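You operate a simulated robot arm through the tools that you are given. There is no shell and no other tool. Be economical: measure what you need, move in short steps, check, and stop when the job is done.

Carry out the task below with a simulated two-armed robot. There is one attempt and no reset: what you move stays moved.

TASK
Light the fixture's lamp and check its beam with the yellow probe.
Fine: volts as on its label before switching on; stand the probe in the beam, hold it, press until its ring lights, put it back. Set down upright: yellow probe.

The check looks at the end state, three seconds after you hand in, the way a careful person would. Anything else that was tipped, shoved, dropped, spilled or broken makes it a failure.

THE ROBOT
Two 6-joint arms with two-finger parallel grippers on one trunk, on a base that drives. Base frame: it is fixed to the floor where the robot stands at the start and does not move with it; the origin is under the middle of the robot, x ahead of it, y to its left, z up; the surface under the hand at the start is at about z = 860. Lengths are in mm, angles in rad, forces in N, time in s.
The left shoulder is at the start at [60, 187, 1222], the right one opposite. With the tool pointing down near the work surface each hand reaches from about 100 to 600 mm from the robot's upright axis, wherever it stands, measured 20 degrees to its own side. Places, roughly: blue aiming knob [700, 200, 900]; green switch [500, -200, 900]; lamp fixture [600, 100, 900]; probe button [500, 300, 1000]; red aiming knob [500, 200, 900]; supply box [500, -200, 900]; top of the lamp table [800, 600, 900]; volt dial [500, -100, 900]. Payload 1.57 kg a hand.
The tool frame of a hand sits at the grasp point between the pads (the TCP): z along the fingers, y along the line on which they close. The tips reach 30 mm beyond it. The gripper opens to 110 mm. The fingers are 24 mm wide and 12 mm thick; the gripper's body (48 by 112 mm) begins 78 mm behind the TCP.
Orientation is that of the tool frame in the base frame, as a unit quaternion [x, y, z, w]. With the fingers straight down and closing along the base's y, the tool's x points along the base's -x, its y along +y and its z along -z.

THE INTERFACE
- The arms move only by the tool servo_tool. It takes "left_commands", "right_commands" or both (then of equal length, played together; a hand with none holds still); each is a list of rows, each a list of 7 numbers: the finger opening in mm, from 0 to 110, then the shift along the base's x, y, z in units of 25 mm (1.0 is 25 mm), then the turn, a rotation vector about the base's x, y, z in units of 6 degrees (1.0 is 6 degrees). In form: [[claw, dx, dy, dz, rx, ry, rz], ...]. A call has 1 to 10 rows; each row shifts and turns the commanded pose from where the row before left it. A call with a number of a shift or a turn outside -1 to 1 is refused whole. Each row takes 0.2 s and may step no farther than 50 mm and 0.15 rad from the row before; otherwise, or with a gripper value out of range, the whole call is refused. Where a pose cannot be reached the arm comes as near as it can. A force on the tool above 90 N (or 10 N above the force at the start of the call, whichever is more), or a blocked arm, ends the call early, and 0.2 s more pass. The fingers move at their own pace (about 153 mm/s each) and stop on an object; they squeeze with about 38 N. The grip force told is the motor's: it shows also when the fingers shut on nothing. Time passes only in rows, and 0.2 s behind the last, so rows that do not move let the fingers close. The reply holds the time, the measured pose of the TCP, the force on the tool along the base axes, the opening and the grip force, in the units named above and with some noise, with the torque about the TCP (base axes, N m) and any sound that the robot's microphone picked up.
- Cameras (640 x 400 px; columns grow to the right, rows downward): "scene" is now at [18.1, 10.3, 1766.1]; the picture's right is [0.09, -1.00, 0.00], its down [-0.74, -0.07, -0.67] and it looks along [0.67, 0.06, -0.74] (base axes); focal length 269 px, centre (320, 200). "left" rides on the left gripper at [70, -16, -141] in its tool frame; the picture's right is [0.23, 0.97, 0.00], its down [-0.86, 0.20, -0.48] and it looks along [-0.47, 0.11, 0.88] (tool axes); focal length 222 px, centre (320, 200). "right" rides on the right gripper at [70, 16, -141] in its tool frame; the picture's right is [-0.23, 0.97, 0.00], its down [-0.86, -0.20, -0.48] and it looks along [-0.47, -0.11, 0.88] (tool axes); focal length 222 px, centre (320, 200). There is no depth. A picture from a camera that has moved, and an enlarged one, comes with that camera's place and axes in the base frame and with its lens.
- grab_frame(camera): a new picture of that camera. The clock stands still meanwhile.
- lift_body(by): slides the trunk up (or, below 0, down) by that many mm; the arms and the scene camera ride with it, the base frame stays. It gives what a move gives, with no picture.
- roll_base(legs): drives the robot by 1 to 6 legs, each [ahead, left, turn to the left] in mm, mm and rad, along the robot's own axes; the way and the turn of a leg run together, so that a leg with both is an arc; at most 1500 mm and 3.142 rad a leg. The arms and the cameras ride along, it lands a little off, and it stops where it bumps. It gives what a move gives.
- aim_head(pan, tilt): turns the head with the scene camera to pan (to the left, within 1.501 rad either way) and tilt (down, from -0.506 to 1.204), counted from straight ahead of the robot. It gives what a move gives.
- enlarge(camera, box): a new picture of the part [left, top, right, bottom] of that camera's present view, enlarged. The clock stands still meanwhile.
- sign_off(): hands the job in; it is judged then, once.

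Work in short steps. Places have to be worked out from the pictures, the camera data and where the tool is seen: move nearer, look again, correct. Check each grasp and each placing, and mend what went wrong. You have 120 turns and 100 pictures in all, those below and enlarged ones among them. Open the grippers and draw the arms clear of the work before you hand the job in, unless the task says otherwise; then end with one line.

The tools are called after "Request:" as a command line: name --argument value ..., lists and objects as JSON in quotes. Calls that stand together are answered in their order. servo_tool: Moves the arms, as the interface text tells. Its arguments: {"type":"object","properties":{"left_commands":{"type":"array","items":{"type":"array","items":{"type":"number"}}},"right_commands":{"type":"array","items":{"type":"array","items":{"type":"number"}}}},"required":[]} The other tools are called the same way: lift_body (by) slides the trunk up or down; roll_base (legs) drives the base; aim_head (pan, tilt) turns the head that bears the scene camera; grab_frame (camera) takes a picture; enlarge (camera, box) takes an enlarged picture of a part of a camera's view; sign_off () hands the job in.

At the start:

```text
time_s: 0.0
left_ee_pos: [468.2, 271.4, 1282.3]
left_tool_rot: [0.001, 1.0, 0.0, 0.0]
left_contact_force: [0.3, -0.1, 0.5]
left_moment: [-0.02, -0.02, 0.01]
left_width: 110.1
left_grasp_force: 0.1
right_ee_pos: [449.8, -190.3, 1322.7]
right_tool_rot: [0.0, 1.0, 0.0, 0.0]
right_contact_force: [0.2, -0.6, 0.2]
right_moment: [0.02, 0.01, -0.02]
right_width: 110.0
right_grasp_force: 0.1
trunk travel left (down, up): [-850.0, 140.0]
robot x, y, heading: [-0.4, -0.3, 0.004]
head pan, tilt: [0.091, 0.84]
```

scene: 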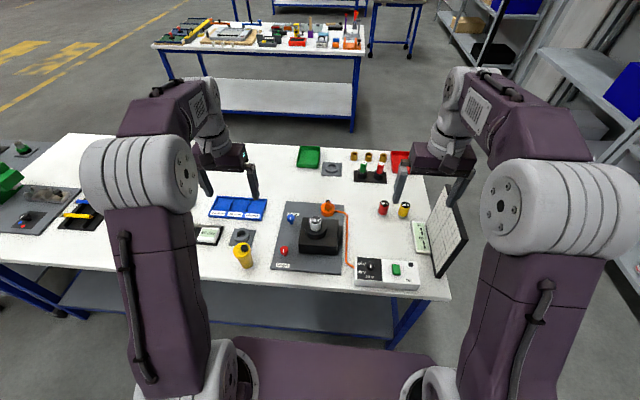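
right: 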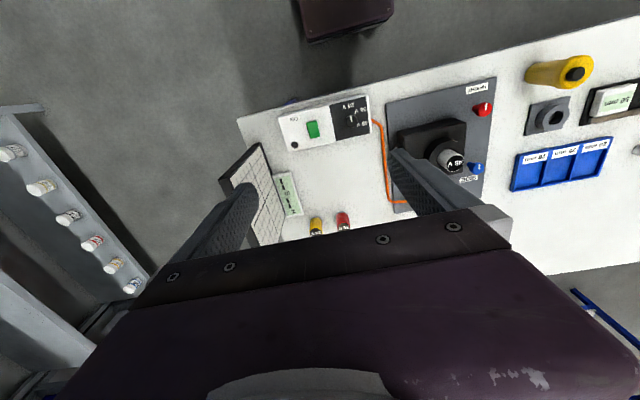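
left: 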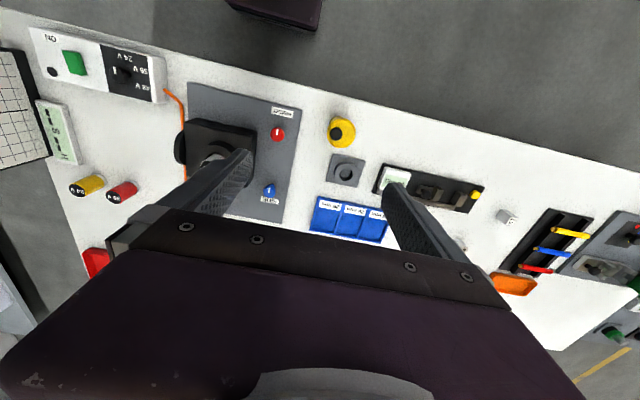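

The scene shows the fixture, the supply box and the yellow probe. I'll look closer at each of them to read the labels.

Request:
enlarge --camera "scene" --box '[180, 190, 340, 290]'

Request:
enlarge --camera "scene" --box '[320, 200, 480, 300]'

Request:
enlarge --camera "right" --box '[240, 60, 620, 220]'

Request:
enlarge --camera "left" --box '[20, 20, 340, 220]'

```text
4.00 times, centred on (260, 240) of scene
camera zoom: at [18.1, 10.3, 1766.1], right [0.09, -1.0, 0.0], down [-0.74, -0.07, -0.67], along [0.67, 0.06, -0.74], focal length 1075 px, centre (560, 40)
```

zoom: 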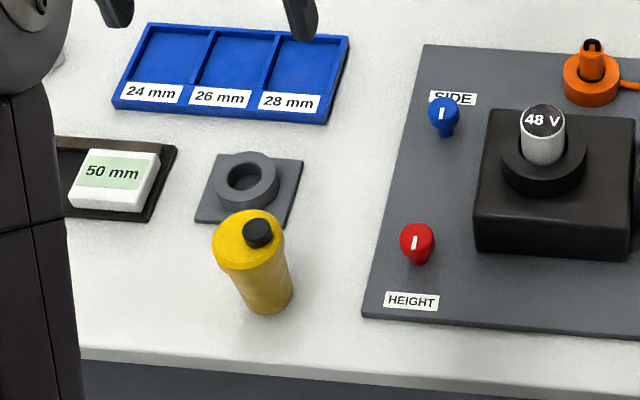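

```text
4.00 times, centred on (400, 250) of scene
camera zoom: at [18.1, 10.3, 1766.1], right [0.09, -1.0, 0.0], down [-0.74, -0.07, -0.67], along [0.67, 0.06, -0.74], focal length 1075 px, centre (0, 0)
```

zoom: 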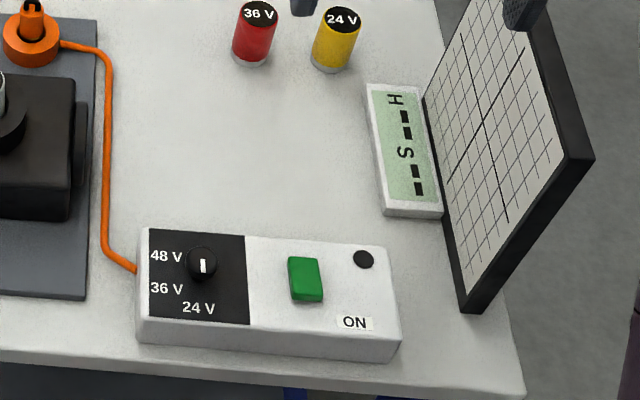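

```text
1.68 times, centred on (430, 140) of right
camera zoom: at [380.1, -174.3, 1465.8], right [0.23, 0.97, 0.0], down [0.86, -0.2, 0.48], along [0.47, -0.11, -0.88], focal length 374 px, centre (135, 301)
```

zoom: 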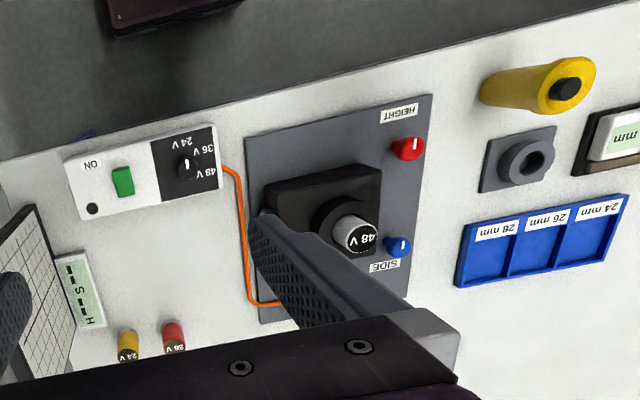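

```text
2.00 times, centred on (180, 120) of left
camera zoom: at [398.9, 256.6, 1423.7], right [-0.23, 0.97, 0.0], down [0.86, 0.2, 0.48], along [0.47, 0.11, -0.88], focal length 444 px, centre (600, 360)
```

zoom: 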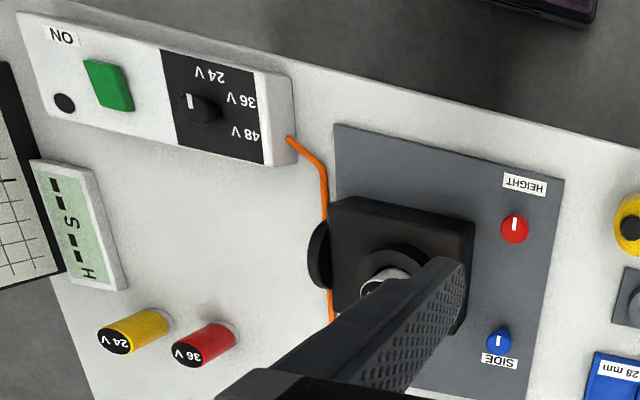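

The lamp is labelled 48 V and the dial seems to point at 24 V. I estimate the dial at [491,-126] and the switch at [485,-215]. I'll bring the right hand above the dial and look from nearer.

Request:
servo_tool --right_commands '[[60, 0.16, 0.26, -1, 0, 0, 0], [60, 0.16, 0.26, -1, 0, 0, 0], [60, 0.16, 0.26, -1, 0, 0, 0], [60, 0.16, 0.26, -1, 0, 0, 0], [60, 0.16, 0.26, -1, 0, 0, 0], [60, 0.16, 0.26, -1, 0, 0, 0], [60, 0.16, 0.26, -1, 0, 0, 0], [60, 0.16, 0.26, -1, 0, 0, 0], [60, 0.16, 0.26, -1, 0, 0, 0], [60, 0.16, 0.26, -1, 0, 0, 0]]'

Request:
grab_frame --camera "right"

```text
time_s: 2.2
left_ee_pos: [468.0, 272.9, 1281.9]
left_tool_rot: [0.0, 1.0, 0.001, 0.0]
left_contact_force: [0.1, -0.8, 0.1]
left_moment: [0.0, 0.02, -0.03]
left_width: 110.2
left_grasp_force: 0.0
right_ee_pos: [490.4, -124.6, 1073.6]
right_tool_rot: [0.001, 1.0, 0.0, 0.0]
right_contact_force: [0.0, -0.6, -0.5]
right_moment: [-0.01, -0.01, 0.03]
right_width: 60.0
right_grasp_force: 0.1
trunk travel left (down, up): [-850.0, 140.0]
robot x, y, heading: [-6.1, 0.3, -0.006]
head pan, tilt: [0.091, 0.84]
```

```text
92 pictures are left
camera right: at [420.9, -109.1, 1215.5], right [0.23, 0.97, 0.0], down [0.86, -0.2, 0.48], along [0.47, -0.11, -0.88], focal length 222 px, centre (320, 200)
```

right: 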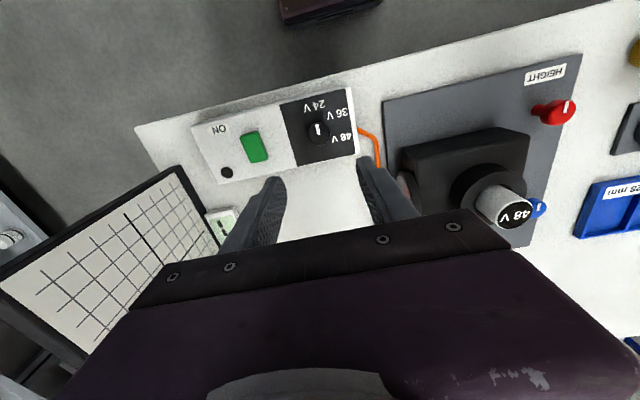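

The dial and its labels are in view. I'll enlarge to see the mark's direction.

Request:
enlarge --camera "right" --box '[190, 80, 390, 205]'

```text
3.20 times, centred on (290, 142) of right
camera zoom: at [420.9, -109.1, 1215.5], right [0.23, 0.97, 0.0], down [0.86, -0.2, 0.48], along [0.47, -0.11, -0.88], focal length 711 px, centre (416, 384)
```

zoom: 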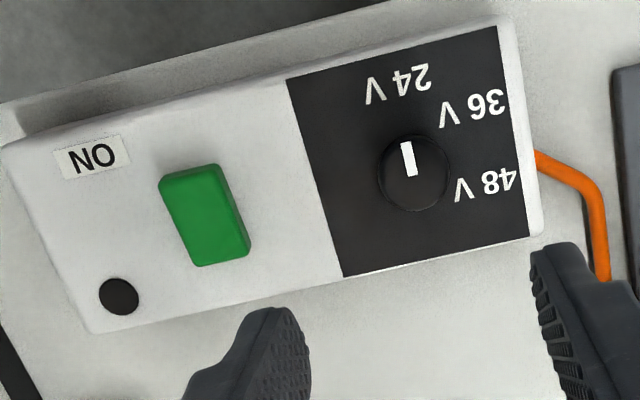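

The mark points at 24 V, and 48 V lies about 100° clockwise from it seen from above. I'll pre-turn the right hand by +48° and come down toward the dial at about [477,-125].

Request:
servo_tool --right_commands '[[60, -0.13, 0, -0.5, 0, 0, 1], [60, -0.13, 0, -0.5, 0, 0, 1], [60, -0.13, 0, -0.5, 0, 0, 1], [60, -0.13, 0, -0.5, 0, 0, 1], [60, 0, 0, -0.5, 0, 0, 1], [60, 0, 0, -0.5, 0, 0, 1], [60, 0, 0, -0.5, 0, 0, 1], [60, 0, 0, -0.5, 0, 0, 1]]'

Request:
grab_frame --camera "right"

Request:
enlarge --camera "scene" --box '[320, 200, 480, 300]'

```text
time_s: 4.0
left_ee_pos: [467.4, 271.5, 1283.5]
left_tool_rot: [0.0, 1.0, 0.0, 0.0]
left_contact_force: [-0.8, -0.6, 0.0]
left_moment: [0.03, 0.0, 0.02]
left_width: 110.1
left_grasp_force: 0.0
right_ee_pos: [476.0, -125.1, 974.3]
right_tool_rot: [-0.407, 0.913, 0.0, 0.0]
right_contact_force: [0.4, 0.2, 0.2]
right_moment: [0.01, 0.01, 0.0]
right_width: 60.0
right_grasp_force: 0.1
trunk travel left (down, up): [-850.0, 140.0]
robot x, y, heading: [0.4, -1.4, -0.001]
head pan, tilt: [0.091, 0.84]
```

```text
90 pictures are left
camera right: at [418.6, -166.6, 1116.0], right [-0.57, 0.82, 0.0], down [0.72, 0.5, 0.48], along [0.39, 0.27, -0.88], focal length 222 px, centre (320, 200)
```

right: 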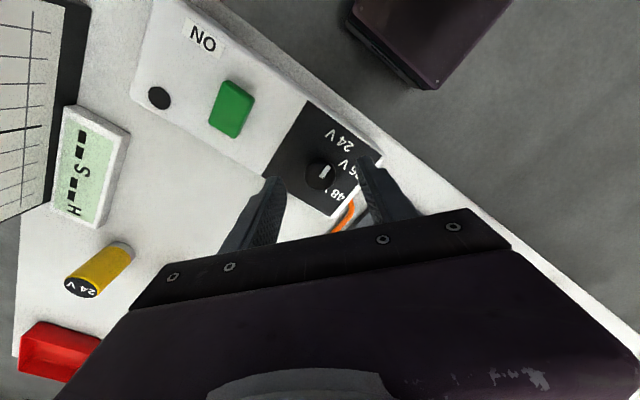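

```text
4.00 times, centred on (400, 250) of scene
camera zoom: at [18.6, 10.3, 1766.1], right [0.09, -1.0, 0.0], down [-0.74, -0.07, -0.67], along [0.67, 0.06, -0.74], focal length 1075 px, centre (0, 0)
```

zoom: 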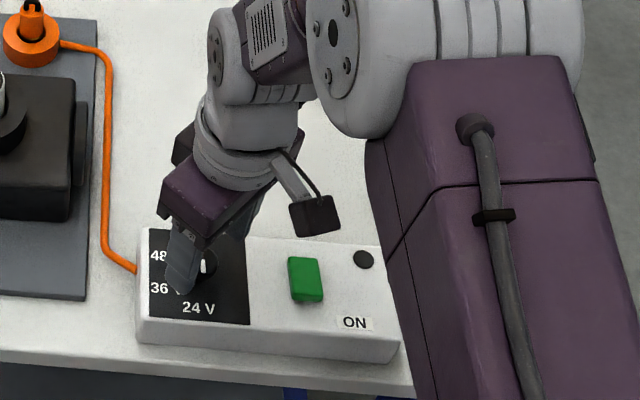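

The TCP is centred over the knob to within 2–3 mm. I'll come down 25 mm, watching the force.

Request:
servo_tool --right_commands '[[60, 0.06, 0, -0.25, 0, 0, 0], [60, 0, 0, -0.25, 0, 0, 0], [60, 0, 0, -0.25, 0, 0, 0], [60, 0, 0, -0.25, 0, 0, 0]]'

Request:
enlarge --camera "right" --box '[240, 80, 420, 230]'

Request:
enlarge --camera "scene" --box '[350, 240, 400, 290]'

```text
time_s: 5.0
left_ee_pos: [468.3, 273.2, 1281.7]
left_tool_rot: [0.001, 1.0, 0.0, 0.0]
left_contact_force: [0.3, 0.0, 0.8]
left_moment: [-0.02, 0.01, -0.01]
left_width: 110.0
left_grasp_force: 0.1
right_ee_pos: [478.1, -124.8, 949.6]
right_tool_rot: [-0.406, 0.914, 0.0, 0.0]
right_contact_force: [-0.1, -0.3, 0.7]
right_moment: [0.02, 0.01, -0.04]
right_width: 59.9
right_grasp_force: 0.0
trunk travel left (down, up): [-850.0, 140.0]
robot x, y, heading: [-1.3, -3.8, -0.001]
head pan, tilt: [0.091, 0.84]
```

```text
2.67 times, centred on (330, 155) of right
camera zoom: at [419.4, -166.7, 1090.8], right [-0.57, 0.82, 0.0], down [0.72, 0.5, 0.48], along [0.39, 0.27, -0.88], focal length 592 px, centre (293, 320)
```

zoom: 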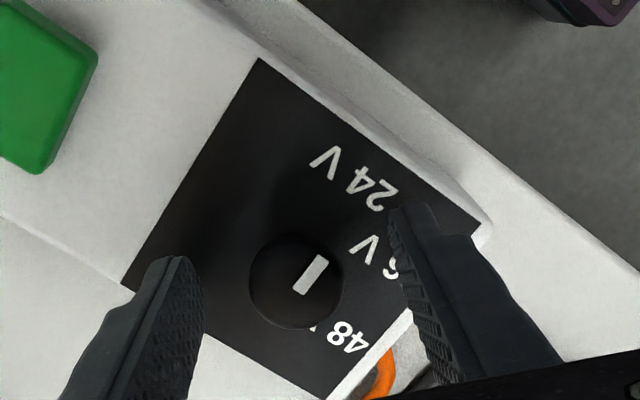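

```text
8.00 times, centred on (375, 265) of scene
camera zoom: at [18.3, 10.3, 1766.1], right [0.09, -1.0, 0.0], down [-0.74, -0.07, -0.67], along [0.67, 0.06, -0.74], focal length 2151 px, centre (-120, -320)
```

zoom: 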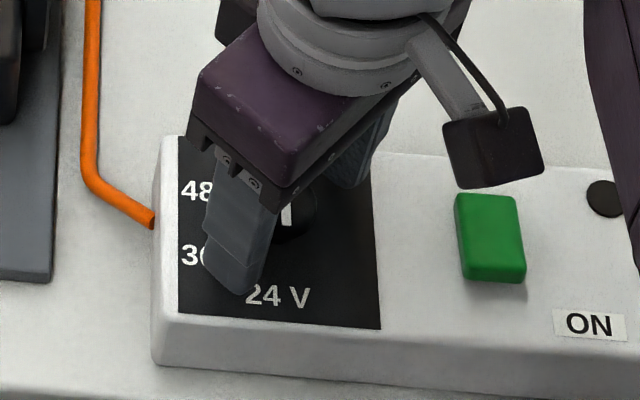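

The knob sits between the fingers, with its top at about z=932 and the tips at 920. I'll go down another 4 mm and close.

Request:
servo_tool --right_commands '[[60, 0, 0, -0.16, 0, 0, 0], [20, 0, 0, 0, 0, 0, 0], [10, 0, 0, 0, 0, 0, 0], [10, 0, 0, 0, 0, 0, 0]]'

```text
time_s: 6.0
left_ee_pos: [467.5, 271.8, 1282.0]
left_tool_rot: [0.0, 1.0, 0.0, 0.0]
left_contact_force: [0.0, -0.2, 0.9]
left_moment: [-0.02, 0.01, 0.02]
left_width: 110.1
left_grasp_force: 0.1
right_ee_pos: [477.5, -124.1, 945.8]
right_tool_rot: [-0.407, 0.914, 0.0, 0.0]
right_contact_force: [0.3, -1.6, -0.7]
right_moment: [0.11, -0.2, -0.12]
right_width: 27.3
right_grasp_force: 37.6
trunk travel left (down, up): [-850.0, 140.0]
robot x, y, heading: [0.5, -1.1, -0.002]
head pan, tilt: [0.091, 0.84]
```

The knob is gripped at 27 mm. I'll turn it clockwise, first by 54°, and look.

Request:
servo_tool --right_commands '[[10, 0, 0, 0, 0, 0, -1], [10, 0, 0, 0, 0, 0, -1], [10, 0, 0, 0, 0, 0, -1], [10, 0, 0, 0, 0, 0, -1], [10, 0, 0, 0, 0, 0, -1], [10, 0, 0, 0, 0, 0, -1], [10, 0, 0, 0, 0, 0, -1], [10, 0, 0, 0, 0, 0, -1], [10, 0, 0, 0, 0, 0, -1]]'

Request:
enlarge --camera "right" --box '[240, 80, 420, 230]'

```text
time_s: 8.0
left_ee_pos: [468.1, 275.9, 1281.3]
left_tool_rot: [0.0, 1.0, 0.0, 0.0]
left_contact_force: [-0.4, -0.4, 0.1]
left_moment: [0.0, -0.03, -0.01]
left_width: 110.0
left_grasp_force: 0.2
right_ee_pos: [477.1, -123.6, 944.3]
right_tool_rot: [0.054, 0.999, -0.001, -0.001]
right_contact_force: [-6.8, 11.9, -10.9]
right_moment: [0.22, 0.24, 0.02]
right_width: 27.5
right_grasp_force: 37.8
trunk travel left (down, up): [-850.0, 140.0]
robot x, y, heading: [-3.4, -2.2, 0.003]
head pan, tilt: [0.091, 0.84]
```

```text
2.67 times, centred on (330, 155) of right
camera zoom: at [410.1, -99.7, 1086.9], right [0.33, 0.94, 0.0], down [0.83, -0.29, 0.48], along [0.45, -0.16, -0.88], focal length 592 px, centre (293, 320)
```

zoom: 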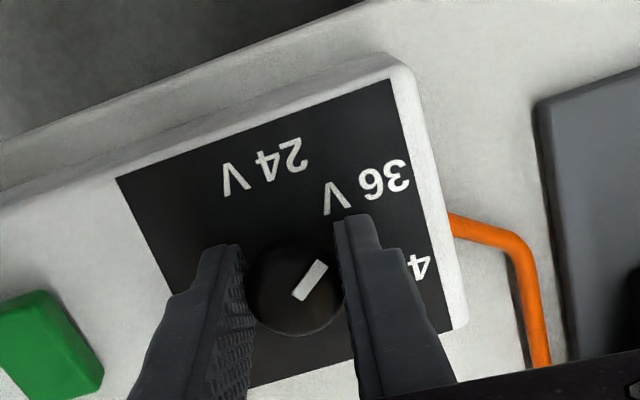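

The knob turned and now points at 36 V. I'll turn it 51° further toward 48 V.

Request:
servo_tool --right_commands '[[10, 0, 0, 0, 0, 0, -1], [10, 0, 0, 0, 0, 0, -1], [10, 0, 0, 0, 0, 0, -1], [10, 0, 0, 0, 0, 0, -1], [10, 0, 0, 0, 0, 0, -1], [10, 0, 0, 0, 0, 0, -1], [10, 0, 0, 0, 0, 0, -1], [10, 0, 0, 0, 0, 0, -1], [10, 0, 0, 0, 0, 0, -0.5]]'

Request:
enlarge --camera "right" --box '[240, 80, 420, 230]'

```text
time_s: 10.0
left_ee_pos: [467.6, 277.6, 1281.2]
left_tool_rot: [0.001, 1.0, -0.002, -0.001]
left_contact_force: [0.1, 0.3, -0.7]
left_moment: [0.03, 0.01, -0.01]
left_width: 109.9
left_grasp_force: 0.1
right_ee_pos: [478.2, -121.4, 945.8]
right_tool_rot: [0.478, 0.878, -0.002, 0.002]
right_contact_force: [-11.9, 24.7, -20.5]
right_moment: [0.69, 0.37, 0.01]
right_width: 27.6
right_grasp_force: 37.8
trunk travel left (down, up): [-850.0, 140.0]
robot x, y, heading: [-0.5, 0.5, 0.004]
head pan, tilt: [0.091, 0.84]
```

```text
2.67 times, centred on (330, 155) of right
camera zoom: at [454.3, -54.3, 1086.8], right [0.94, 0.34, 0.0], down [0.3, -0.82, 0.48], along [0.16, -0.45, -0.88], focal length 592 px, centre (293, 320)
```

zoom: 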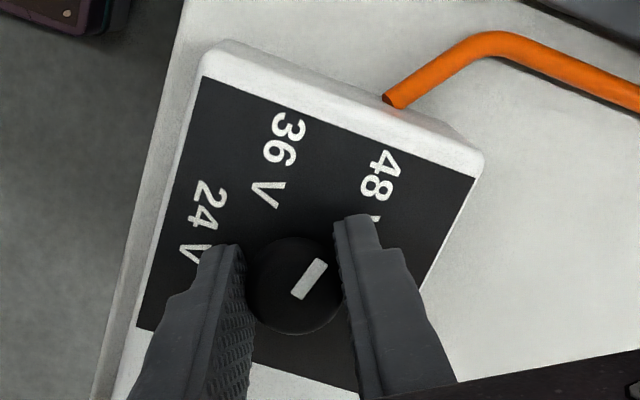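

By my reckoning with parallax the labels sit near 0°, 60° and 120°, while the mark is at about 105°. I'll turn 15° more and then release.

Request:
servo_tool --right_commands '[[10, 0, 0, 0, 0, 0, -0.85], [10, 0, 0, 0, 0, 0, -0.85], [10, 0, 0, 0, 0, 0, -0.8], [10, 0, 0, 0, 0, 0, 0]]'

Request:
servo_tool --right_commands '[[60, 0, 0, 0, 0, 0, 0], [60, 0, 0, 0, 0, 0, 0], [60, 0, 0, 1, 0, 0, 0], [60, 0, 0, 1, 0, 0, 0], [60, 0, 0, 1, 0, 0, 0], [60, 0, 0, 1, 0, 0, 0]]'

Request:
enlarge --camera "right" --box '[240, 80, 420, 230]'

```text
time_s: 11.0
left_ee_pos: [467.3, 278.1, 1281.3]
left_tool_rot: [0.001, 1.0, -0.002, 0.0]
left_contact_force: [-0.8, -0.4, -0.6]
left_moment: [0.0, -0.02, -0.02]
left_width: 110.2
left_grasp_force: 0.0
right_ee_pos: [478.8, -122.2, 944.8]
right_tool_rot: [0.588, 0.809, -0.002, 0.001]
right_contact_force: [-10.4, 27.2, -18.1]
right_moment: [0.63, 0.17, -0.02]
right_width: 27.1
right_grasp_force: 38.1
trunk travel left (down, up): [-850.0, 140.0]
robot x, y, heading: [1.2, 0.6, 0.005]
head pan, tilt: [0.091, 0.84]
```

```text
time_s: 12.4
left_ee_pos: [466.8, 272.0, 1283.0]
left_tool_rot: [0.0, 1.0, -0.001, 0.0]
left_contact_force: [1.0, 0.4, 0.3]
left_moment: [0.02, 0.0, -0.03]
left_width: 109.8
left_grasp_force: 0.0
right_ee_pos: [477.6, -125.4, 1047.2]
right_tool_rot: [0.588, 0.809, 0.0, -0.001]
right_contact_force: [-0.6, 0.4, -0.1]
right_moment: [0.03, 0.02, 0.02]
right_width: 60.0
right_grasp_force: 0.1
trunk travel left (down, up): [-850.0, 140.0]
robot x, y, heading: [-0.4, 1.0, 0.003]
head pan, tilt: [0.091, 0.84]
```

```text
2.67 times, centred on (330, 155) of right
camera zoom: at [471.3, -55.2, 1188.2], right [1.0, 0.09, 0.0], down [0.07, -0.87, 0.48], along [0.04, -0.48, -0.88], focal length 592 px, centre (293, 320)
```

zoom: 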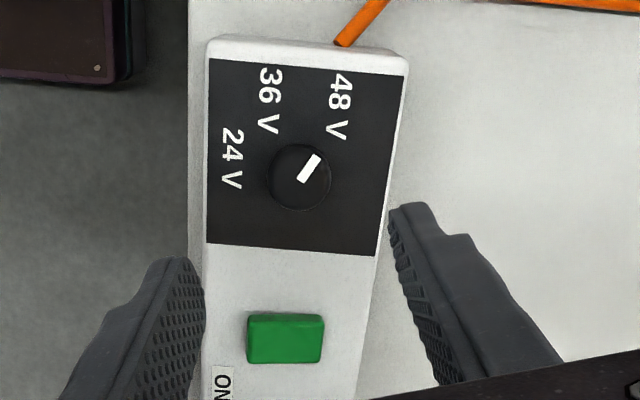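

The dial mark points at 48 V. The switch is at about [480,-212]. I'll close the fingers, turn the wrist back and move above the switch.

Request:
servo_tool --right_commands '[[0, 0, -0.35, 0, 0, 0, 1], [0, 0, -0.35, 0, 0, 0, 1], [0, 0, -0.35, 0, 0, 0, 1], [0, 0, -0.35, 0, 0, 0, 1], [0, 0, -0.35, 0, 0, 0, 1], [0, 0, -0.35, 0, 0, 0, 1], [0, 0, -0.35, -0.5, 0, 0, 1], [0, 0, -0.35, -0.5, 0, 0, 1], [0, 0, -0.35, -0.5, 0, 0, 1], [0, 0.1, -0.35, -0.5, 0, 0, 1]]'

Request:
grab_frame --camera "right"

Request:
enlarge --camera "scene" --box '[340, 230, 420, 290]'

```text
time_s: 14.6
left_ee_pos: [468.4, 272.0, 1282.2]
left_tool_rot: [0.0, 1.0, -0.001, 0.001]
left_contact_force: [-0.7, -0.3, 0.7]
left_moment: [0.0, -0.02, -0.01]
left_width: 109.9
left_grasp_force: 0.2
right_ee_pos: [481.7, -212.4, 993.5]
right_tool_rot: [0.104, 0.995, 0.0, 0.0]
right_contact_force: [-0.2, -0.5, 0.3]
right_moment: [-0.04, 0.0, 0.02]
right_width: 0.0
right_grasp_force: 21.4
trunk travel left (down, up): [-850.0, 140.0]
robot x, y, heading: [2.5, 1.3, 0.003]
head pan, tilt: [0.091, 0.84]
```

```text
83 pictures are left
camera right: at [416.6, -182.9, 1135.7], right [0.42, 0.91, 0.0], down [0.8, -0.37, 0.48], along [0.43, -0.2, -0.88], focal length 222 px, centre (320, 200)
```

right: 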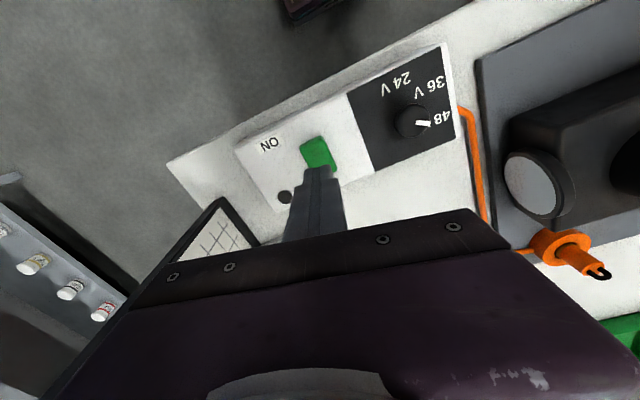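

```text
6.67 times, centred on (380, 260) of scene
camera zoom: at [18.8, 9.9, 1766.1], right [0.09, -1.0, 0.0], down [-0.74, -0.07, -0.67], along [0.67, 0.06, -0.74], focal length 1792 px, centre (-80, -200)
```

zoom: 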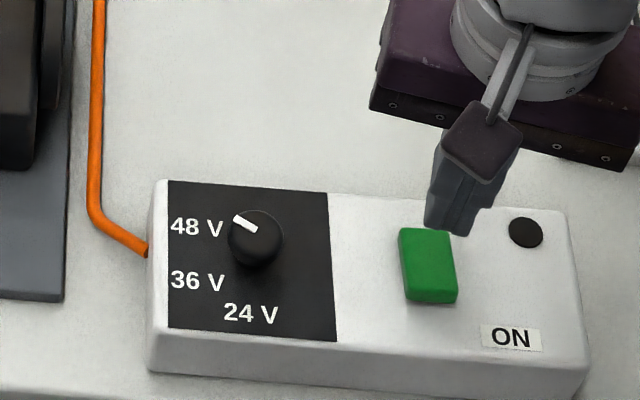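

The switch is at about [475,-211]. I'll move 6 mm nearer and press down slowly.

Request:
servo_tool --right_commands '[[0, -0.24, 0.05, -0.6, 0, 0, 0], [0, 0, 0, -0.6, 0, 0, 0], [0, 0, 0, -0.2, 0, 0, 0], [0, 0, 0, -0.12, 0, 0, 0], [0, 0, 0, -0.12, 0, 0, 0]]'

Request:
grab_frame --camera "right"

```text
time_s: 15.8
left_ee_pos: [468.1, 272.6, 1283.2]
left_tool_rot: [0.0, 1.0, 0.0, 0.0]
left_contact_force: [0.4, 0.3, 0.0]
left_moment: [0.05, -0.01, -0.01]
left_width: 110.2
left_grasp_force: 0.0
right_ee_pos: [474.3, -211.6, 955.2]
right_tool_rot: [0.105, 0.995, 0.0, 0.0]
right_contact_force: [-0.6, 0.7, -0.2]
right_moment: [0.03, 0.03, 0.03]
right_width: 0.1
right_grasp_force: 21.8
trunk travel left (down, up): [-850.0, 140.0]
robot x, y, heading: [0.4, 0.1, 0.001]
head pan, tilt: [0.091, 0.84]
```

```text
81 pictures are left
camera right: at [410.3, -181.5, 1096.1], right [0.42, 0.91, 0.0], down [0.8, -0.37, 0.48], along [0.43, -0.2, -0.88], focal length 222 px, centre (320, 200)
```

right: 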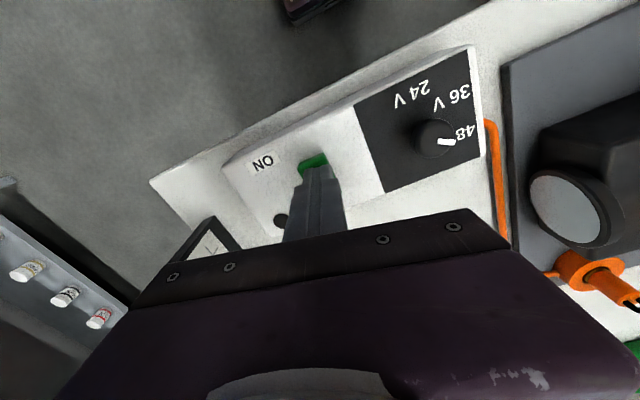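

The tips are just over the switch, leaving its near edge visible. I'll press on in small steps.

Request:
servo_tool --right_commands '[[0, 0, 0, -0.12, 0, 0, 0], [0, 0, 0, -0.12, 0, 0, 0], [0, 0, 0, -0.12, 0, 0, 0], [0, 0, 0, -0.12, 0, 0, 0]]'

```text
time_s: 16.9
left_ee_pos: [458.0, 275.9, 1284.4]
left_tool_rot: [0.001, 1.0, 0.0, 0.005]
left_contact_force: [0.9, -0.2, 0.0]
left_moment: [0.0, -0.03, -0.03]
left_width: 109.6
left_grasp_force: 0.1
right_ee_pos: [473.4, -211.0, 954.4]
right_tool_rot: [0.104, 0.994, -0.001, 0.011]
right_contact_force: [-19.5, -4.1, 53.0]
right_moment: [0.05, 0.55, 0.12]
right_width: 0.0
right_grasp_force: 21.3
trunk travel left (down, up): [-850.0, 140.0]
robot x, y, heading: [2.1, 0.3, 0.001]
head pan, tilt: [0.091, 0.84]
stopped in row 4 (right hand): the force on the tool passed its limit at 91 N (the readings are from after the stop); the commanded pose is now the measured one
```

I pressed up to about 90 N. I'll lift and check whether the switch turned on.

Request:
servo_tool --right_commands '[[0, 0, 0, 1, 0, 0, 0], [0, 0, 0, 1, 0, 0, 0], [0, 0, 0, 1, 0, 0, 0]]'

Request:
enlarge --camera "scene" --box '[270, 190, 470, 300]'

```text
time_s: 17.8
left_ee_pos: [464.8, 272.4, 1283.7]
left_tool_rot: [-0.001, 1.0, -0.001, 0.001]
left_contact_force: [-0.9, 0.6, -0.3]
left_moment: [-0.02, -0.03, 0.0]
left_width: 110.3
left_grasp_force: 0.1
right_ee_pos: [479.5, -213.2, 1023.6]
right_tool_rot: [0.105, 0.994, 0.0, 0.01]
right_contact_force: [-0.1, -1.0, 0.8]
right_moment: [-0.01, -0.02, 0.0]
right_width: 0.1
right_grasp_force: 21.6
trunk travel left (down, up): [-850.0, 140.0]
robot x, y, heading: [2.0, 2.2, -0.003]
head pan, tilt: [0.091, 0.84]
```

```text
3.20 times, centred on (370, 245) of scene
camera zoom: at [15.7, 10.3, 1766.0], right [0.09, -1.0, 0.0], down [-0.74, -0.07, -0.67], along [0.67, 0.06, -0.74], focal length 860 px, centre (160, 56)
```

zoom: 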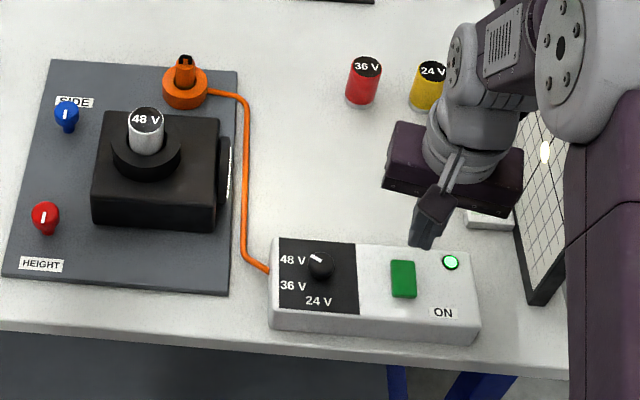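

The indicator is green and a light spot shows on the screen, so the lamp is on. I'll draw the right arm up and out of the way, and look at the screen and reading.

Request:
servo_tool --right_commands '[[0, -0.3, -0.3, 1, 0, 0, 0], [0, -0.3, -0.3, 1, 0, 0, 0], [0, -0.5, -0.3, 1, 0, 0, 0], [0, -0.5, -0.3, 1, 0, 0, 0], [0, -0.5, -0.3, 1, 0, 0, 0], [0, -0.5, -0.3, 1, 0, 0, 0], [0, -0.5, -0.3, 1, 0, 0, 0], [0, -0.5, -0.3, 1, 0, 0, 0], [0, -0.5, -0.3, 1, 0, 0, 0], [0, -0.5, -0.3, 1, 0, 0, 0]]'

Request:
grab_frame --camera "scene"

Request:
grab_frame --camera "right"

```text
time_s: 19.9
left_ee_pos: [466.9, 272.5, 1284.2]
left_tool_rot: [0.0, 1.0, 0.0, 0.0]
left_contact_force: [0.2, -0.1, -0.5]
left_moment: [-0.04, -0.01, -0.01]
left_width: 109.9
left_grasp_force: 0.0
right_ee_pos: [363.7, -286.0, 1273.4]
right_tool_rot: [0.104, 0.994, -0.001, 0.009]
right_contact_force: [0.5, 0.4, -0.4]
right_moment: [0.0, 0.01, 0.02]
right_width: 0.0
right_grasp_force: 21.0
trunk travel left (down, up): [-850.0, 140.0]
robot x, y, heading: [-2.7, 2.4, -0.003]
head pan, tilt: [0.091, 0.84]
```

```text
79 pictures are left
camera scene: at [16.6, 10.3, 1766.1], right [0.09, -1.0, 0.0], down [-0.74, -0.07, -0.67], along [0.67, 0.06, -0.74], focal length 269 px, centre (320, 200)
```

scene: 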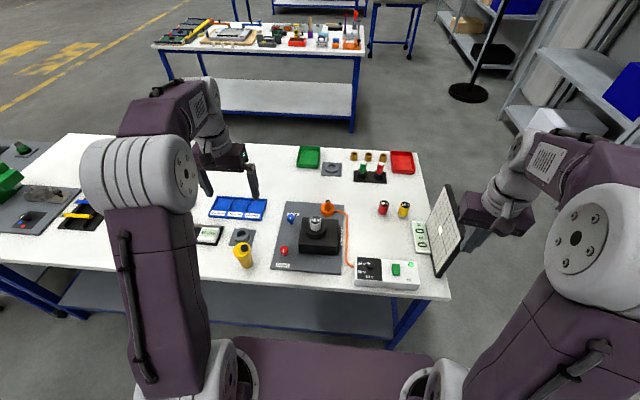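

```text
78 pictures are left
camera right: at [297.3, -256.4, 1414.2], right [0.42, 0.91, 0.01], down [0.79, -0.37, 0.49], along [0.45, -0.2, -0.87], focal length 222 px, centre (320, 200)
```

right: 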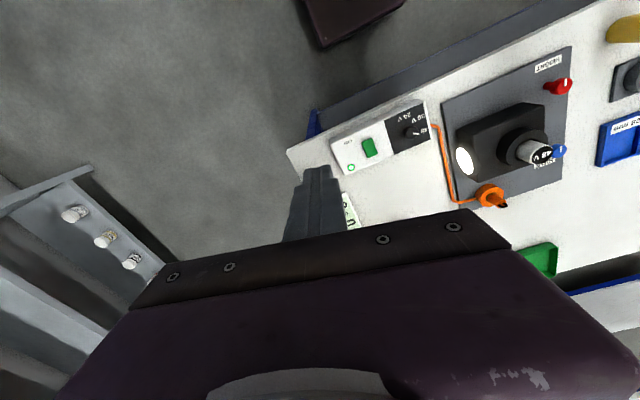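

Request:
enlarge --camera "scene" --box '[370, 180, 470, 280]'

Request:
enlarge --camera "scene" --box '[185, 190, 345, 290]'

Request:
enlarge --camera "left" --box '[300, 100, 480, 220]'

```text
4.00 times, centred on (420, 230) of scene
camera zoom: at [16.6, 10.3, 1766.1], right [0.09, -1.0, 0.0], down [-0.74, -0.07, -0.67], along [0.67, 0.06, -0.74], focal length 1075 px, centre (-80, 80)
```

zoom: 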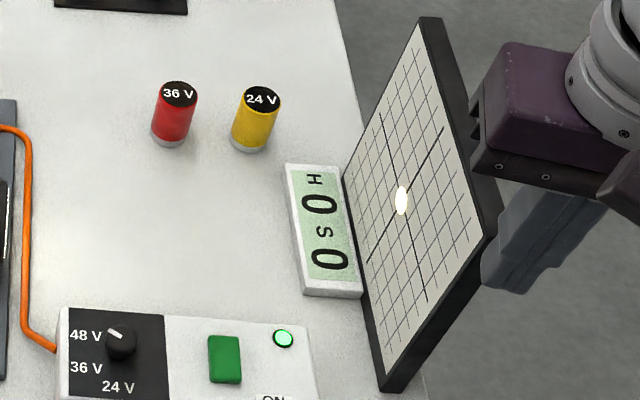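

```text
4.00 times, centred on (265, 240) of scene
camera zoom: at [16.6, 10.3, 1766.1], right [0.09, -1.0, 0.0], down [-0.74, -0.07, -0.67], along [0.67, 0.06, -0.74], focal length 1075 px, centre (540, 40)
```

zoom: 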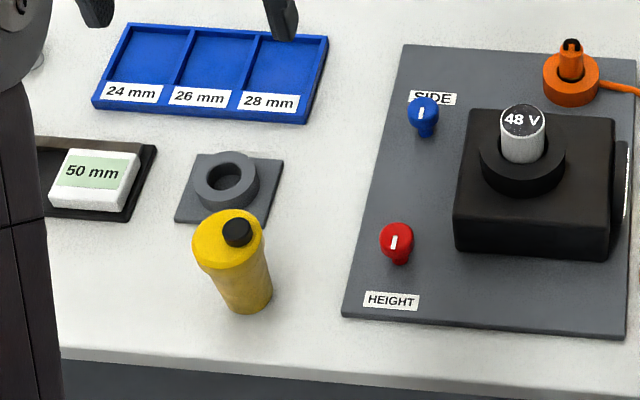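

```text
3.33 times, centred on (390, 160) of left
camera zoom: at [397.8, 256.3, 1424.0], right [-0.23, 0.97, 0.0], down [0.85, 0.2, 0.48], along [0.47, 0.11, -0.88], focal length 740 px, centre (87, 333)
```

zoom: 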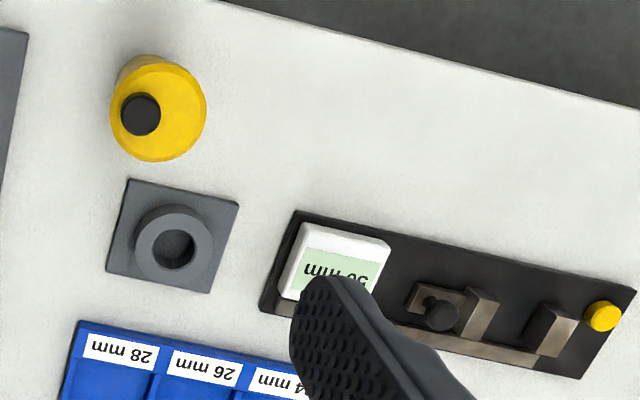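

The reading is H 0, S 0 with the spot on the cross, so the beam is aimed. Next I need a closer look at the probe, so I'll lower the left hand over it.

Request:
servo_tool --left_commands '[[110, 0.05, 0.2, -1, 0, 0, 0], [110, 0.05, 0.2, -1, 0, 0, 0], [110, 0.05, 0.2, -1, 0, 0, 0], [110, 0.05, 0.2, -1, 0, 0, 0], [110, 0.05, 0.2, -1, 0, 0, 0], [110, 0.05, 0.2, -1, 0, 0, 0]]'

Request:
grab_frame --camera "left"

```text
time_s: 21.4
left_ee_pos: [473.7, 302.7, 1131.7]
left_tool_rot: [0.0, 1.0, -0.001, 0.0]
left_contact_force: [0.3, -0.4, 0.9]
left_moment: [-0.02, 0.04, -0.03]
left_width: 109.9
left_grasp_force: 0.2
right_ee_pos: [366.1, -286.2, 1273.5]
right_tool_rot: [0.105, 0.994, 0.0, 0.009]
right_contact_force: [-0.3, 0.7, -0.5]
right_moment: [-0.04, -0.03, -0.02]
right_width: 0.2
right_grasp_force: 21.4
trunk travel left (down, up): [-850.0, 140.0]
robot x, y, heading: [-3.8, -2.8, 0.005]
head pan, tilt: [0.091, 0.84]
```

```text
74 pictures are left
camera left: at [405.3, 286.3, 1273.8], right [-0.23, 0.97, 0.0], down [0.86, 0.2, 0.48], along [0.47, 0.11, -0.88], focal length 222 px, centre (320, 200)
```

left: 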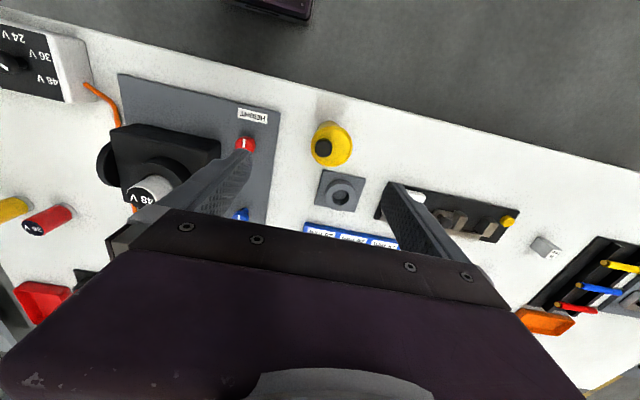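

The probe's button is at about [488,310,960]. To see its side (the eye and ring), I'll draw the left hand back and pitch it toward horizontal.

Request:
servo_tool --left_commands '[[110, -1, 0, 0, 0, 0, 0], [110, -1, 0, 0, 0, -1, 0], [110, -1, 0, 0, 0, -1, 0], [110, -1, 0, -0.2, 0, -1, 0], [110, -0.2, 0, -0.5, 0, -1, 0], [110, 0, 0, -0.6, 0, -1, 0], [110, 0, 0, -0.6, 0, -1, 0], [110, 0, 0, -0.6, 0, -1, 0], [110, 0, 0, -0.6, 0, 0, 0], [110, 0, 0, -0.6, 0, 0, 0]]'

Request:
grab_frame --camera "left"

```text
time_s: 23.6
left_ee_pos: [393.4, 303.8, 1084.3]
left_tool_rot: [0.007, 0.954, -0.03, 0.297]
left_contact_force: [-0.2, 0.0, 0.6]
left_moment: [-0.02, 0.03, -0.01]
left_width: 110.0
left_grasp_force: 0.1
left hand out of reach, approached as far as the arm can: row 5, 6, 8, 9, 10
right_ee_pos: [367.2, -286.9, 1272.5]
right_tool_rot: [0.105, 0.994, 0.0, 0.009]
right_contact_force: [-0.1, 1.2, -0.6]
right_moment: [-0.01, -0.02, 0.02]
right_width: 0.0
right_grasp_force: 20.7
trunk travel left (down, up): [-850.0, 140.0]
robot x, y, heading: [1.4, -1.3, 0.001]
head pan, tilt: [0.091, 0.84]
```

```text
73 pictures are left
camera left: at [255.0, 297.1, 1162.7], right [-0.16, 0.97, -0.18], down [0.44, 0.23, 0.87], along [0.89, 0.06, -0.46], focal length 222 px, centre (320, 200)
```

left: 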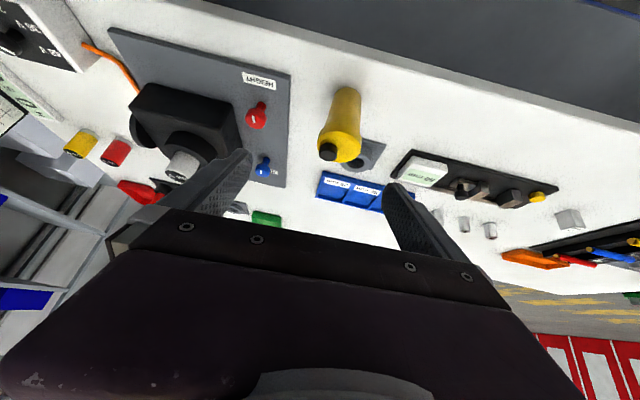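

Here the picture is upside down. I'll enlarge the probe and the fixture.

Request:
enlarge --camera "left" --box '[280, 70, 410, 180]'

Request:
enlarge --camera "left" --box '[90, 20, 310, 220]'

```text
3.64 times, centred on (345, 125) of left
camera zoom: at [255.0, 297.1, 1162.7], right [-0.16, 0.97, -0.18], down [0.44, 0.23, 0.87], along [0.89, 0.06, -0.46], focal length 808 px, centre (229, 473)
```

zoom: 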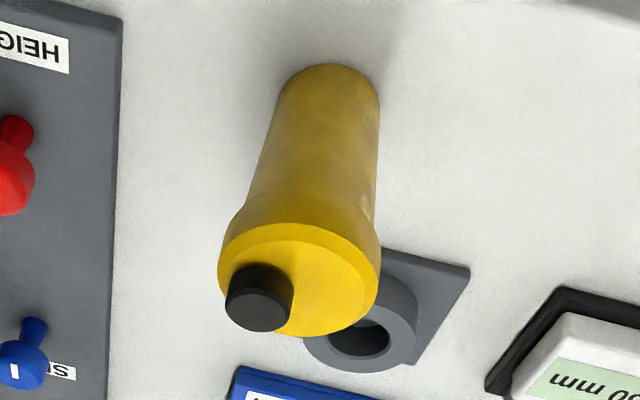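

```text
2.00 times, centred on (200, 120) of left
camera zoom: at [255.0, 297.1, 1162.7], right [-0.16, 0.97, -0.18], down [0.44, 0.23, 0.87], along [0.89, 0.06, -0.46], focal length 444 px, centre (560, 360)
```

zoom: 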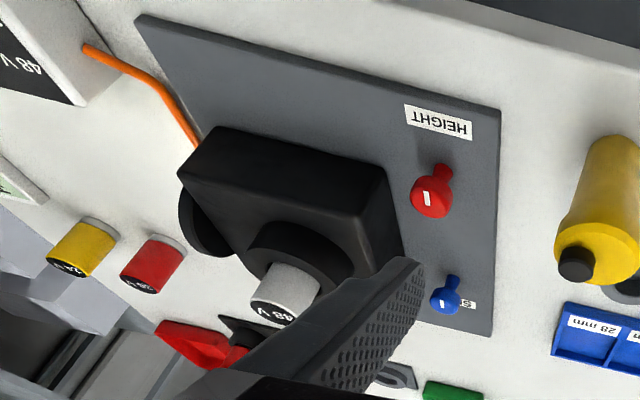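

The side facing the robot is plain: a yellow body, a wider head, and a button offset toward -y. Before planning the pick I'll look down at the gap between the robot base and the table, since I may need to drive.

Request:
aim_head --pan 0.0 --tilt 1.2

Request:
grab_frame --camera "scene"

```text
time_s: 24.4
left_ee_pos: [391.3, 304.2, 1086.6]
left_tool_rot: [0.009, 0.954, -0.031, 0.299]
left_contact_force: [-0.4, -0.5, 0.1]
left_moment: [0.0, -0.04, 0.0]
left_width: 110.0
left_grasp_force: 0.2
right_ee_pos: [365.7, -287.3, 1273.6]
right_tool_rot: [0.104, 0.995, 0.001, 0.009]
right_contact_force: [0.5, -0.1, -0.3]
right_moment: [-0.03, 0.0, -0.04]
right_width: 0.1
right_grasp_force: 20.9
trunk travel left (down, up): [-850.0, 140.0]
robot x, y, heading: [1.8, 0.6, -0.006]
head pan, tilt: [0.0, 1.201]
```

```text
70 pictures are left
camera scene: at [-4.6, 3.0, 1741.6], right [0.0, -1.0, 0.0], down [-0.93, 0.0, -0.36], along [0.36, 0.0, -0.93], focal length 269 px, centre (320, 200)
```

scene: 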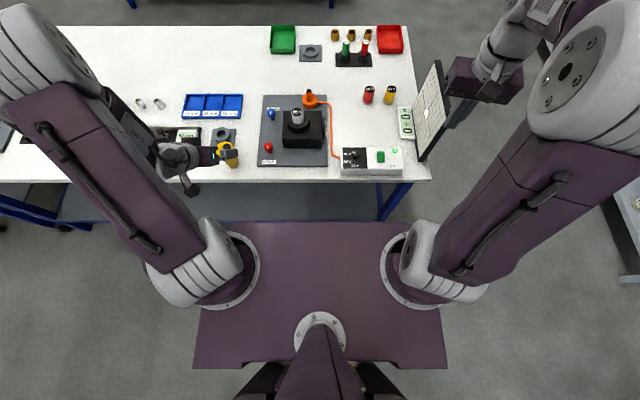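

The probe's body is about ø41 mm (z 860–938), its head about ø56 mm, its axis at about [490,320], and its button at about [497,311,963]. I'll bring the left hand, tilted forward, over it for a body grip just below the head.

Request:
servo_tool --left_commands '[[110, 0.8, 0.1, 0.2, 0, 0, 0], [110, 0.8, 0.1, 0.2, 0, 0, 0], [110, 0.8, 0.1, 0, 0, 0, 0], [110, 0.8, 0.1, 0, 0, 0, 0], [110, 0.7, 0.1, 0, 0, 0, 0]]'

Request:
grab_frame --camera "left"

```text
time_s: 25.6
left_ee_pos: [489.0, 316.7, 1096.7]
left_tool_rot: [0.008, 0.954, -0.027, 0.299]
left_contact_force: [0.1, 0.6, -0.5]
left_moment: [0.0, -0.01, 0.01]
left_width: 109.9
left_grasp_force: 0.1
right_ee_pos: [366.3, -286.8, 1273.4]
right_tool_rot: [0.105, 0.994, 0.0, 0.009]
right_contact_force: [0.4, 0.6, 0.5]
right_moment: [0.02, 0.02, -0.02]
right_width: 0.0
right_grasp_force: 20.9
trunk travel left (down, up): [-850.0, 140.0]
robot x, y, heading: [0.0, -2.2, 0.001]
head pan, tilt: [0.0, 1.201]
```

```text
69 pictures are left
camera left: at [351.7, 308.2, 1173.5], right [-0.16, 0.97, -0.18], down [0.43, 0.23, 0.87], along [0.89, 0.06, -0.46], focal length 222 px, centre (320, 200)
```

left: 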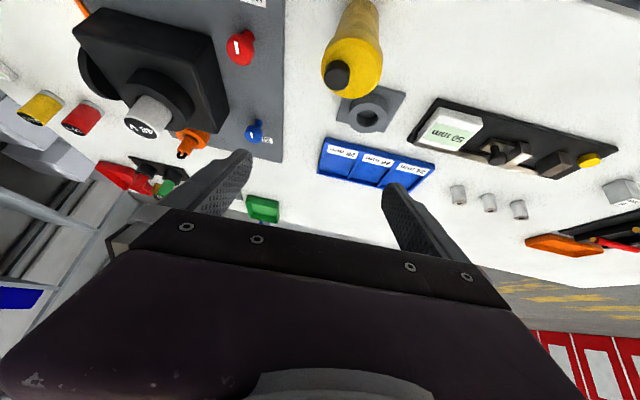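

The probe axis is at about [488,321]. I'll level the closing axis and descend partway, with the fingers to either side of the probe.

Request:
servo_tool --left_commands '[[110, 0, 0.16, -0.8, 0.45, 0, 0.3], [110, 0, 0, -0.8, 0, 0, 0], [110, 0, 0, -0.8, 0, 0, 0], [110, 0, 0, -0.8, 0, 0, 0], [110, 0, 0, -0.8, 0, 0, 0]]'

Request:
grab_frame --camera "left"

```text
time_s: 26.8
left_ee_pos: [492.3, 322.9, 998.8]
left_tool_rot: [0.0, 0.955, -0.005, 0.297]
left_contact_force: [-0.2, 0.2, 0.3]
left_moment: [0.0, -0.04, 0.01]
left_width: 110.3
left_grasp_force: 0.0
left hand out of reach, approached as far as the arm can: row 5
right_ee_pos: [366.8, -285.6, 1272.4]
right_tool_rot: [0.105, 0.994, 0.0, 0.009]
right_contact_force: [0.9, -0.2, 0.3]
right_moment: [-0.02, 0.0, 0.04]
right_width: 0.0
right_grasp_force: 21.2
trunk travel left (down, up): [-850.0, 140.0]
robot x, y, heading: [-0.2, 2.5, -0.0]
head pan, tilt: [0.0, 1.201]
```

```text
68 pictures are left
camera left: at [356.4, 307.8, 1075.6], right [-0.19, 0.97, -0.14], down [0.43, 0.21, 0.88], along [0.88, 0.1, -0.46], focal length 222 px, centre (320, 200)
```

left: 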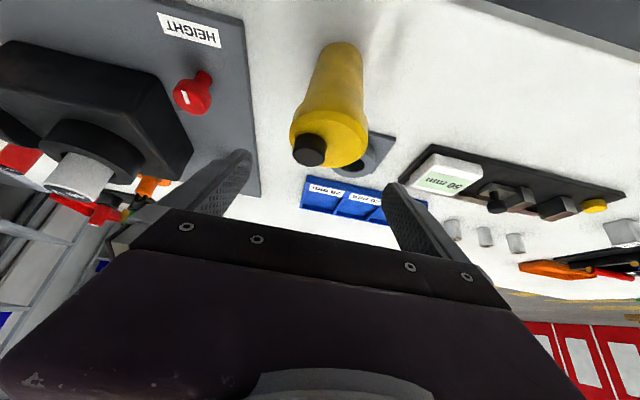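

The arm is near a joint limit going lower, but lowering the trunk carries the hand straight down. I estimate the probe axis at [487,321] and the TCP at [492,323]. I'll lower the trunk by 80 mm.

Request:
lift_body --by -80

Request:
grab_frame --camera "left"

Request:
grab_frame --camera "scene"

```text
time_s: 28.0
left_ee_pos: [491.7, 322.7, 920.1]
left_tool_rot: [0.0, 0.955, -0.005, 0.297]
left_contact_force: [0.2, 0.4, -0.5]
left_moment: [-0.01, -0.02, 0.01]
left_width: 110.4
left_grasp_force: 0.0
right_ee_pos: [366.2, -286.7, 1193.5]
right_tool_rot: [0.105, 0.994, -0.001, 0.008]
right_contact_force: [-0.8, -0.2, -0.6]
right_moment: [0.0, 0.01, -0.01]
right_width: 0.0
right_grasp_force: 21.4
trunk travel left (down, up): [-770.0, 220.0]
robot x, y, heading: [1.2, -6.3, -0.0]
head pan, tilt: [0.0, 1.201]
```

```text
67 pictures are left
camera left: at [356.0, 307.5, 996.1], right [-0.18, 0.97, -0.14], down [0.43, 0.21, 0.88], along [0.88, 0.1, -0.46], focal length 222 px, centre (320, 200)
```

left: 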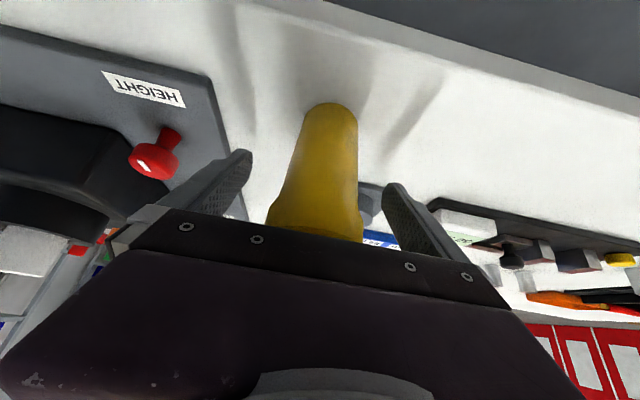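

```text
66 pictures are left
camera scene: at [-4.4, 3.1, 1661.5], right [0.0, -1.0, 0.0], down [-0.93, 0.0, -0.36], along [0.36, 0.0, -0.93], focal length 269 px, centre (320, 200)
```

scene: 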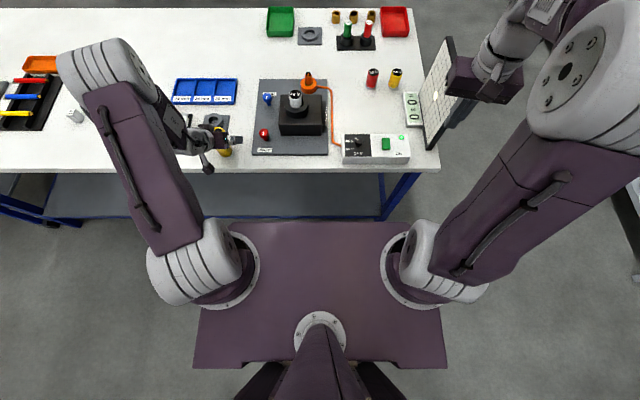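

The probe body stands between the pads. I'll close on it.

Request:
servo_tool --left_commands '[[60, 0, 0, 0, 0, 0, 0], [44, 0, 0, 0, 0, 0, 0], [30, 0, 0, 0, 0, 0, 0], [30, 0, 0, 0, 0, 0, 0]]'

Request:
grab_frame --camera "left"

```text
time_s: 29.0
left_ee_pos: [492.1, 322.9, 920.1]
left_tool_rot: [0.001, 0.955, -0.005, 0.298]
left_contact_force: [0.2, -0.1, 1.7]
left_moment: [0.06, -0.03, 0.02]
left_width: 59.3
left_grasp_force: 38.2
right_ee_pos: [366.3, -286.0, 1193.7]
right_tool_rot: [0.104, 0.995, -0.001, 0.009]
right_contact_force: [-1.1, 0.0, -0.4]
right_moment: [-0.03, 0.0, -0.04]
right_width: 0.3
right_grasp_force: 21.7
trunk travel left (down, up): [-770.0, 220.0]
robot x, y, heading: [0.6, -1.3, -0.003]
head pan, tilt: [0.0, 1.201]
```

```text
65 pictures are left
camera left: at [355.9, 307.4, 996.3], right [-0.18, 0.97, -0.14], down [0.43, 0.21, 0.88], along [0.88, 0.1, -0.46], focal length 222 px, centre (320, 200)
```

left: 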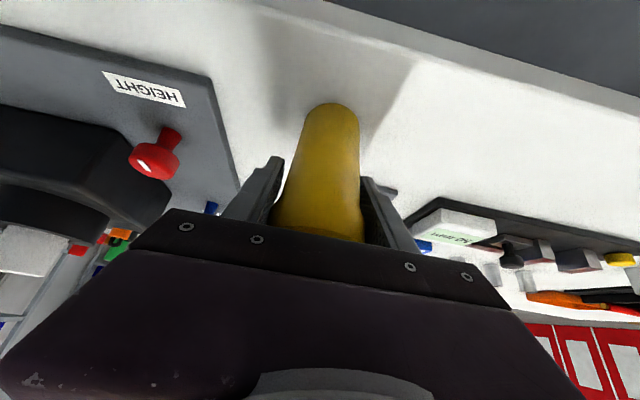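

The width of 59 mm means the pads hold the wider head, which is a firm grip at 38 N. I'll note the original place as [488,322] and raise it by the trunk to inspect it.

Request:
lift_body --by 100

Request:
grab_frame --camera "left"

```text
time_s: 30.3
left_ee_pos: [492.8, 321.8, 1020.1]
left_tool_rot: [0.0, 0.955, -0.005, 0.298]
left_contact_force: [-0.7, 0.2, -0.9]
left_moment: [0.0, 0.02, 0.02]
left_width: 58.8
left_grasp_force: 37.7
right_ee_pos: [366.3, -285.9, 1294.0]
right_tool_rot: [0.104, 0.995, -0.001, 0.009]
right_contact_force: [0.3, 0.0, -0.3]
right_moment: [-0.01, -0.02, 0.0]
right_width: 0.1
right_grasp_force: 21.1
trunk travel left (down, up): [-870.0, 120.0]
robot x, y, heading: [-3.0, -1.3, 0.002]
head pan, tilt: [0.0, 1.201]
```

```text
64 pictures are left
camera left: at [356.1, 307.5, 1096.0], right [-0.18, 0.97, -0.14], down [0.43, 0.21, 0.88], along [0.88, 0.1, -0.46], focal length 222 px, centre (320, 200)
```

left: 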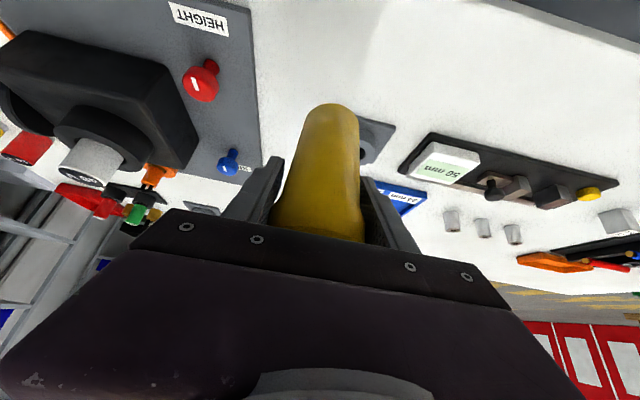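

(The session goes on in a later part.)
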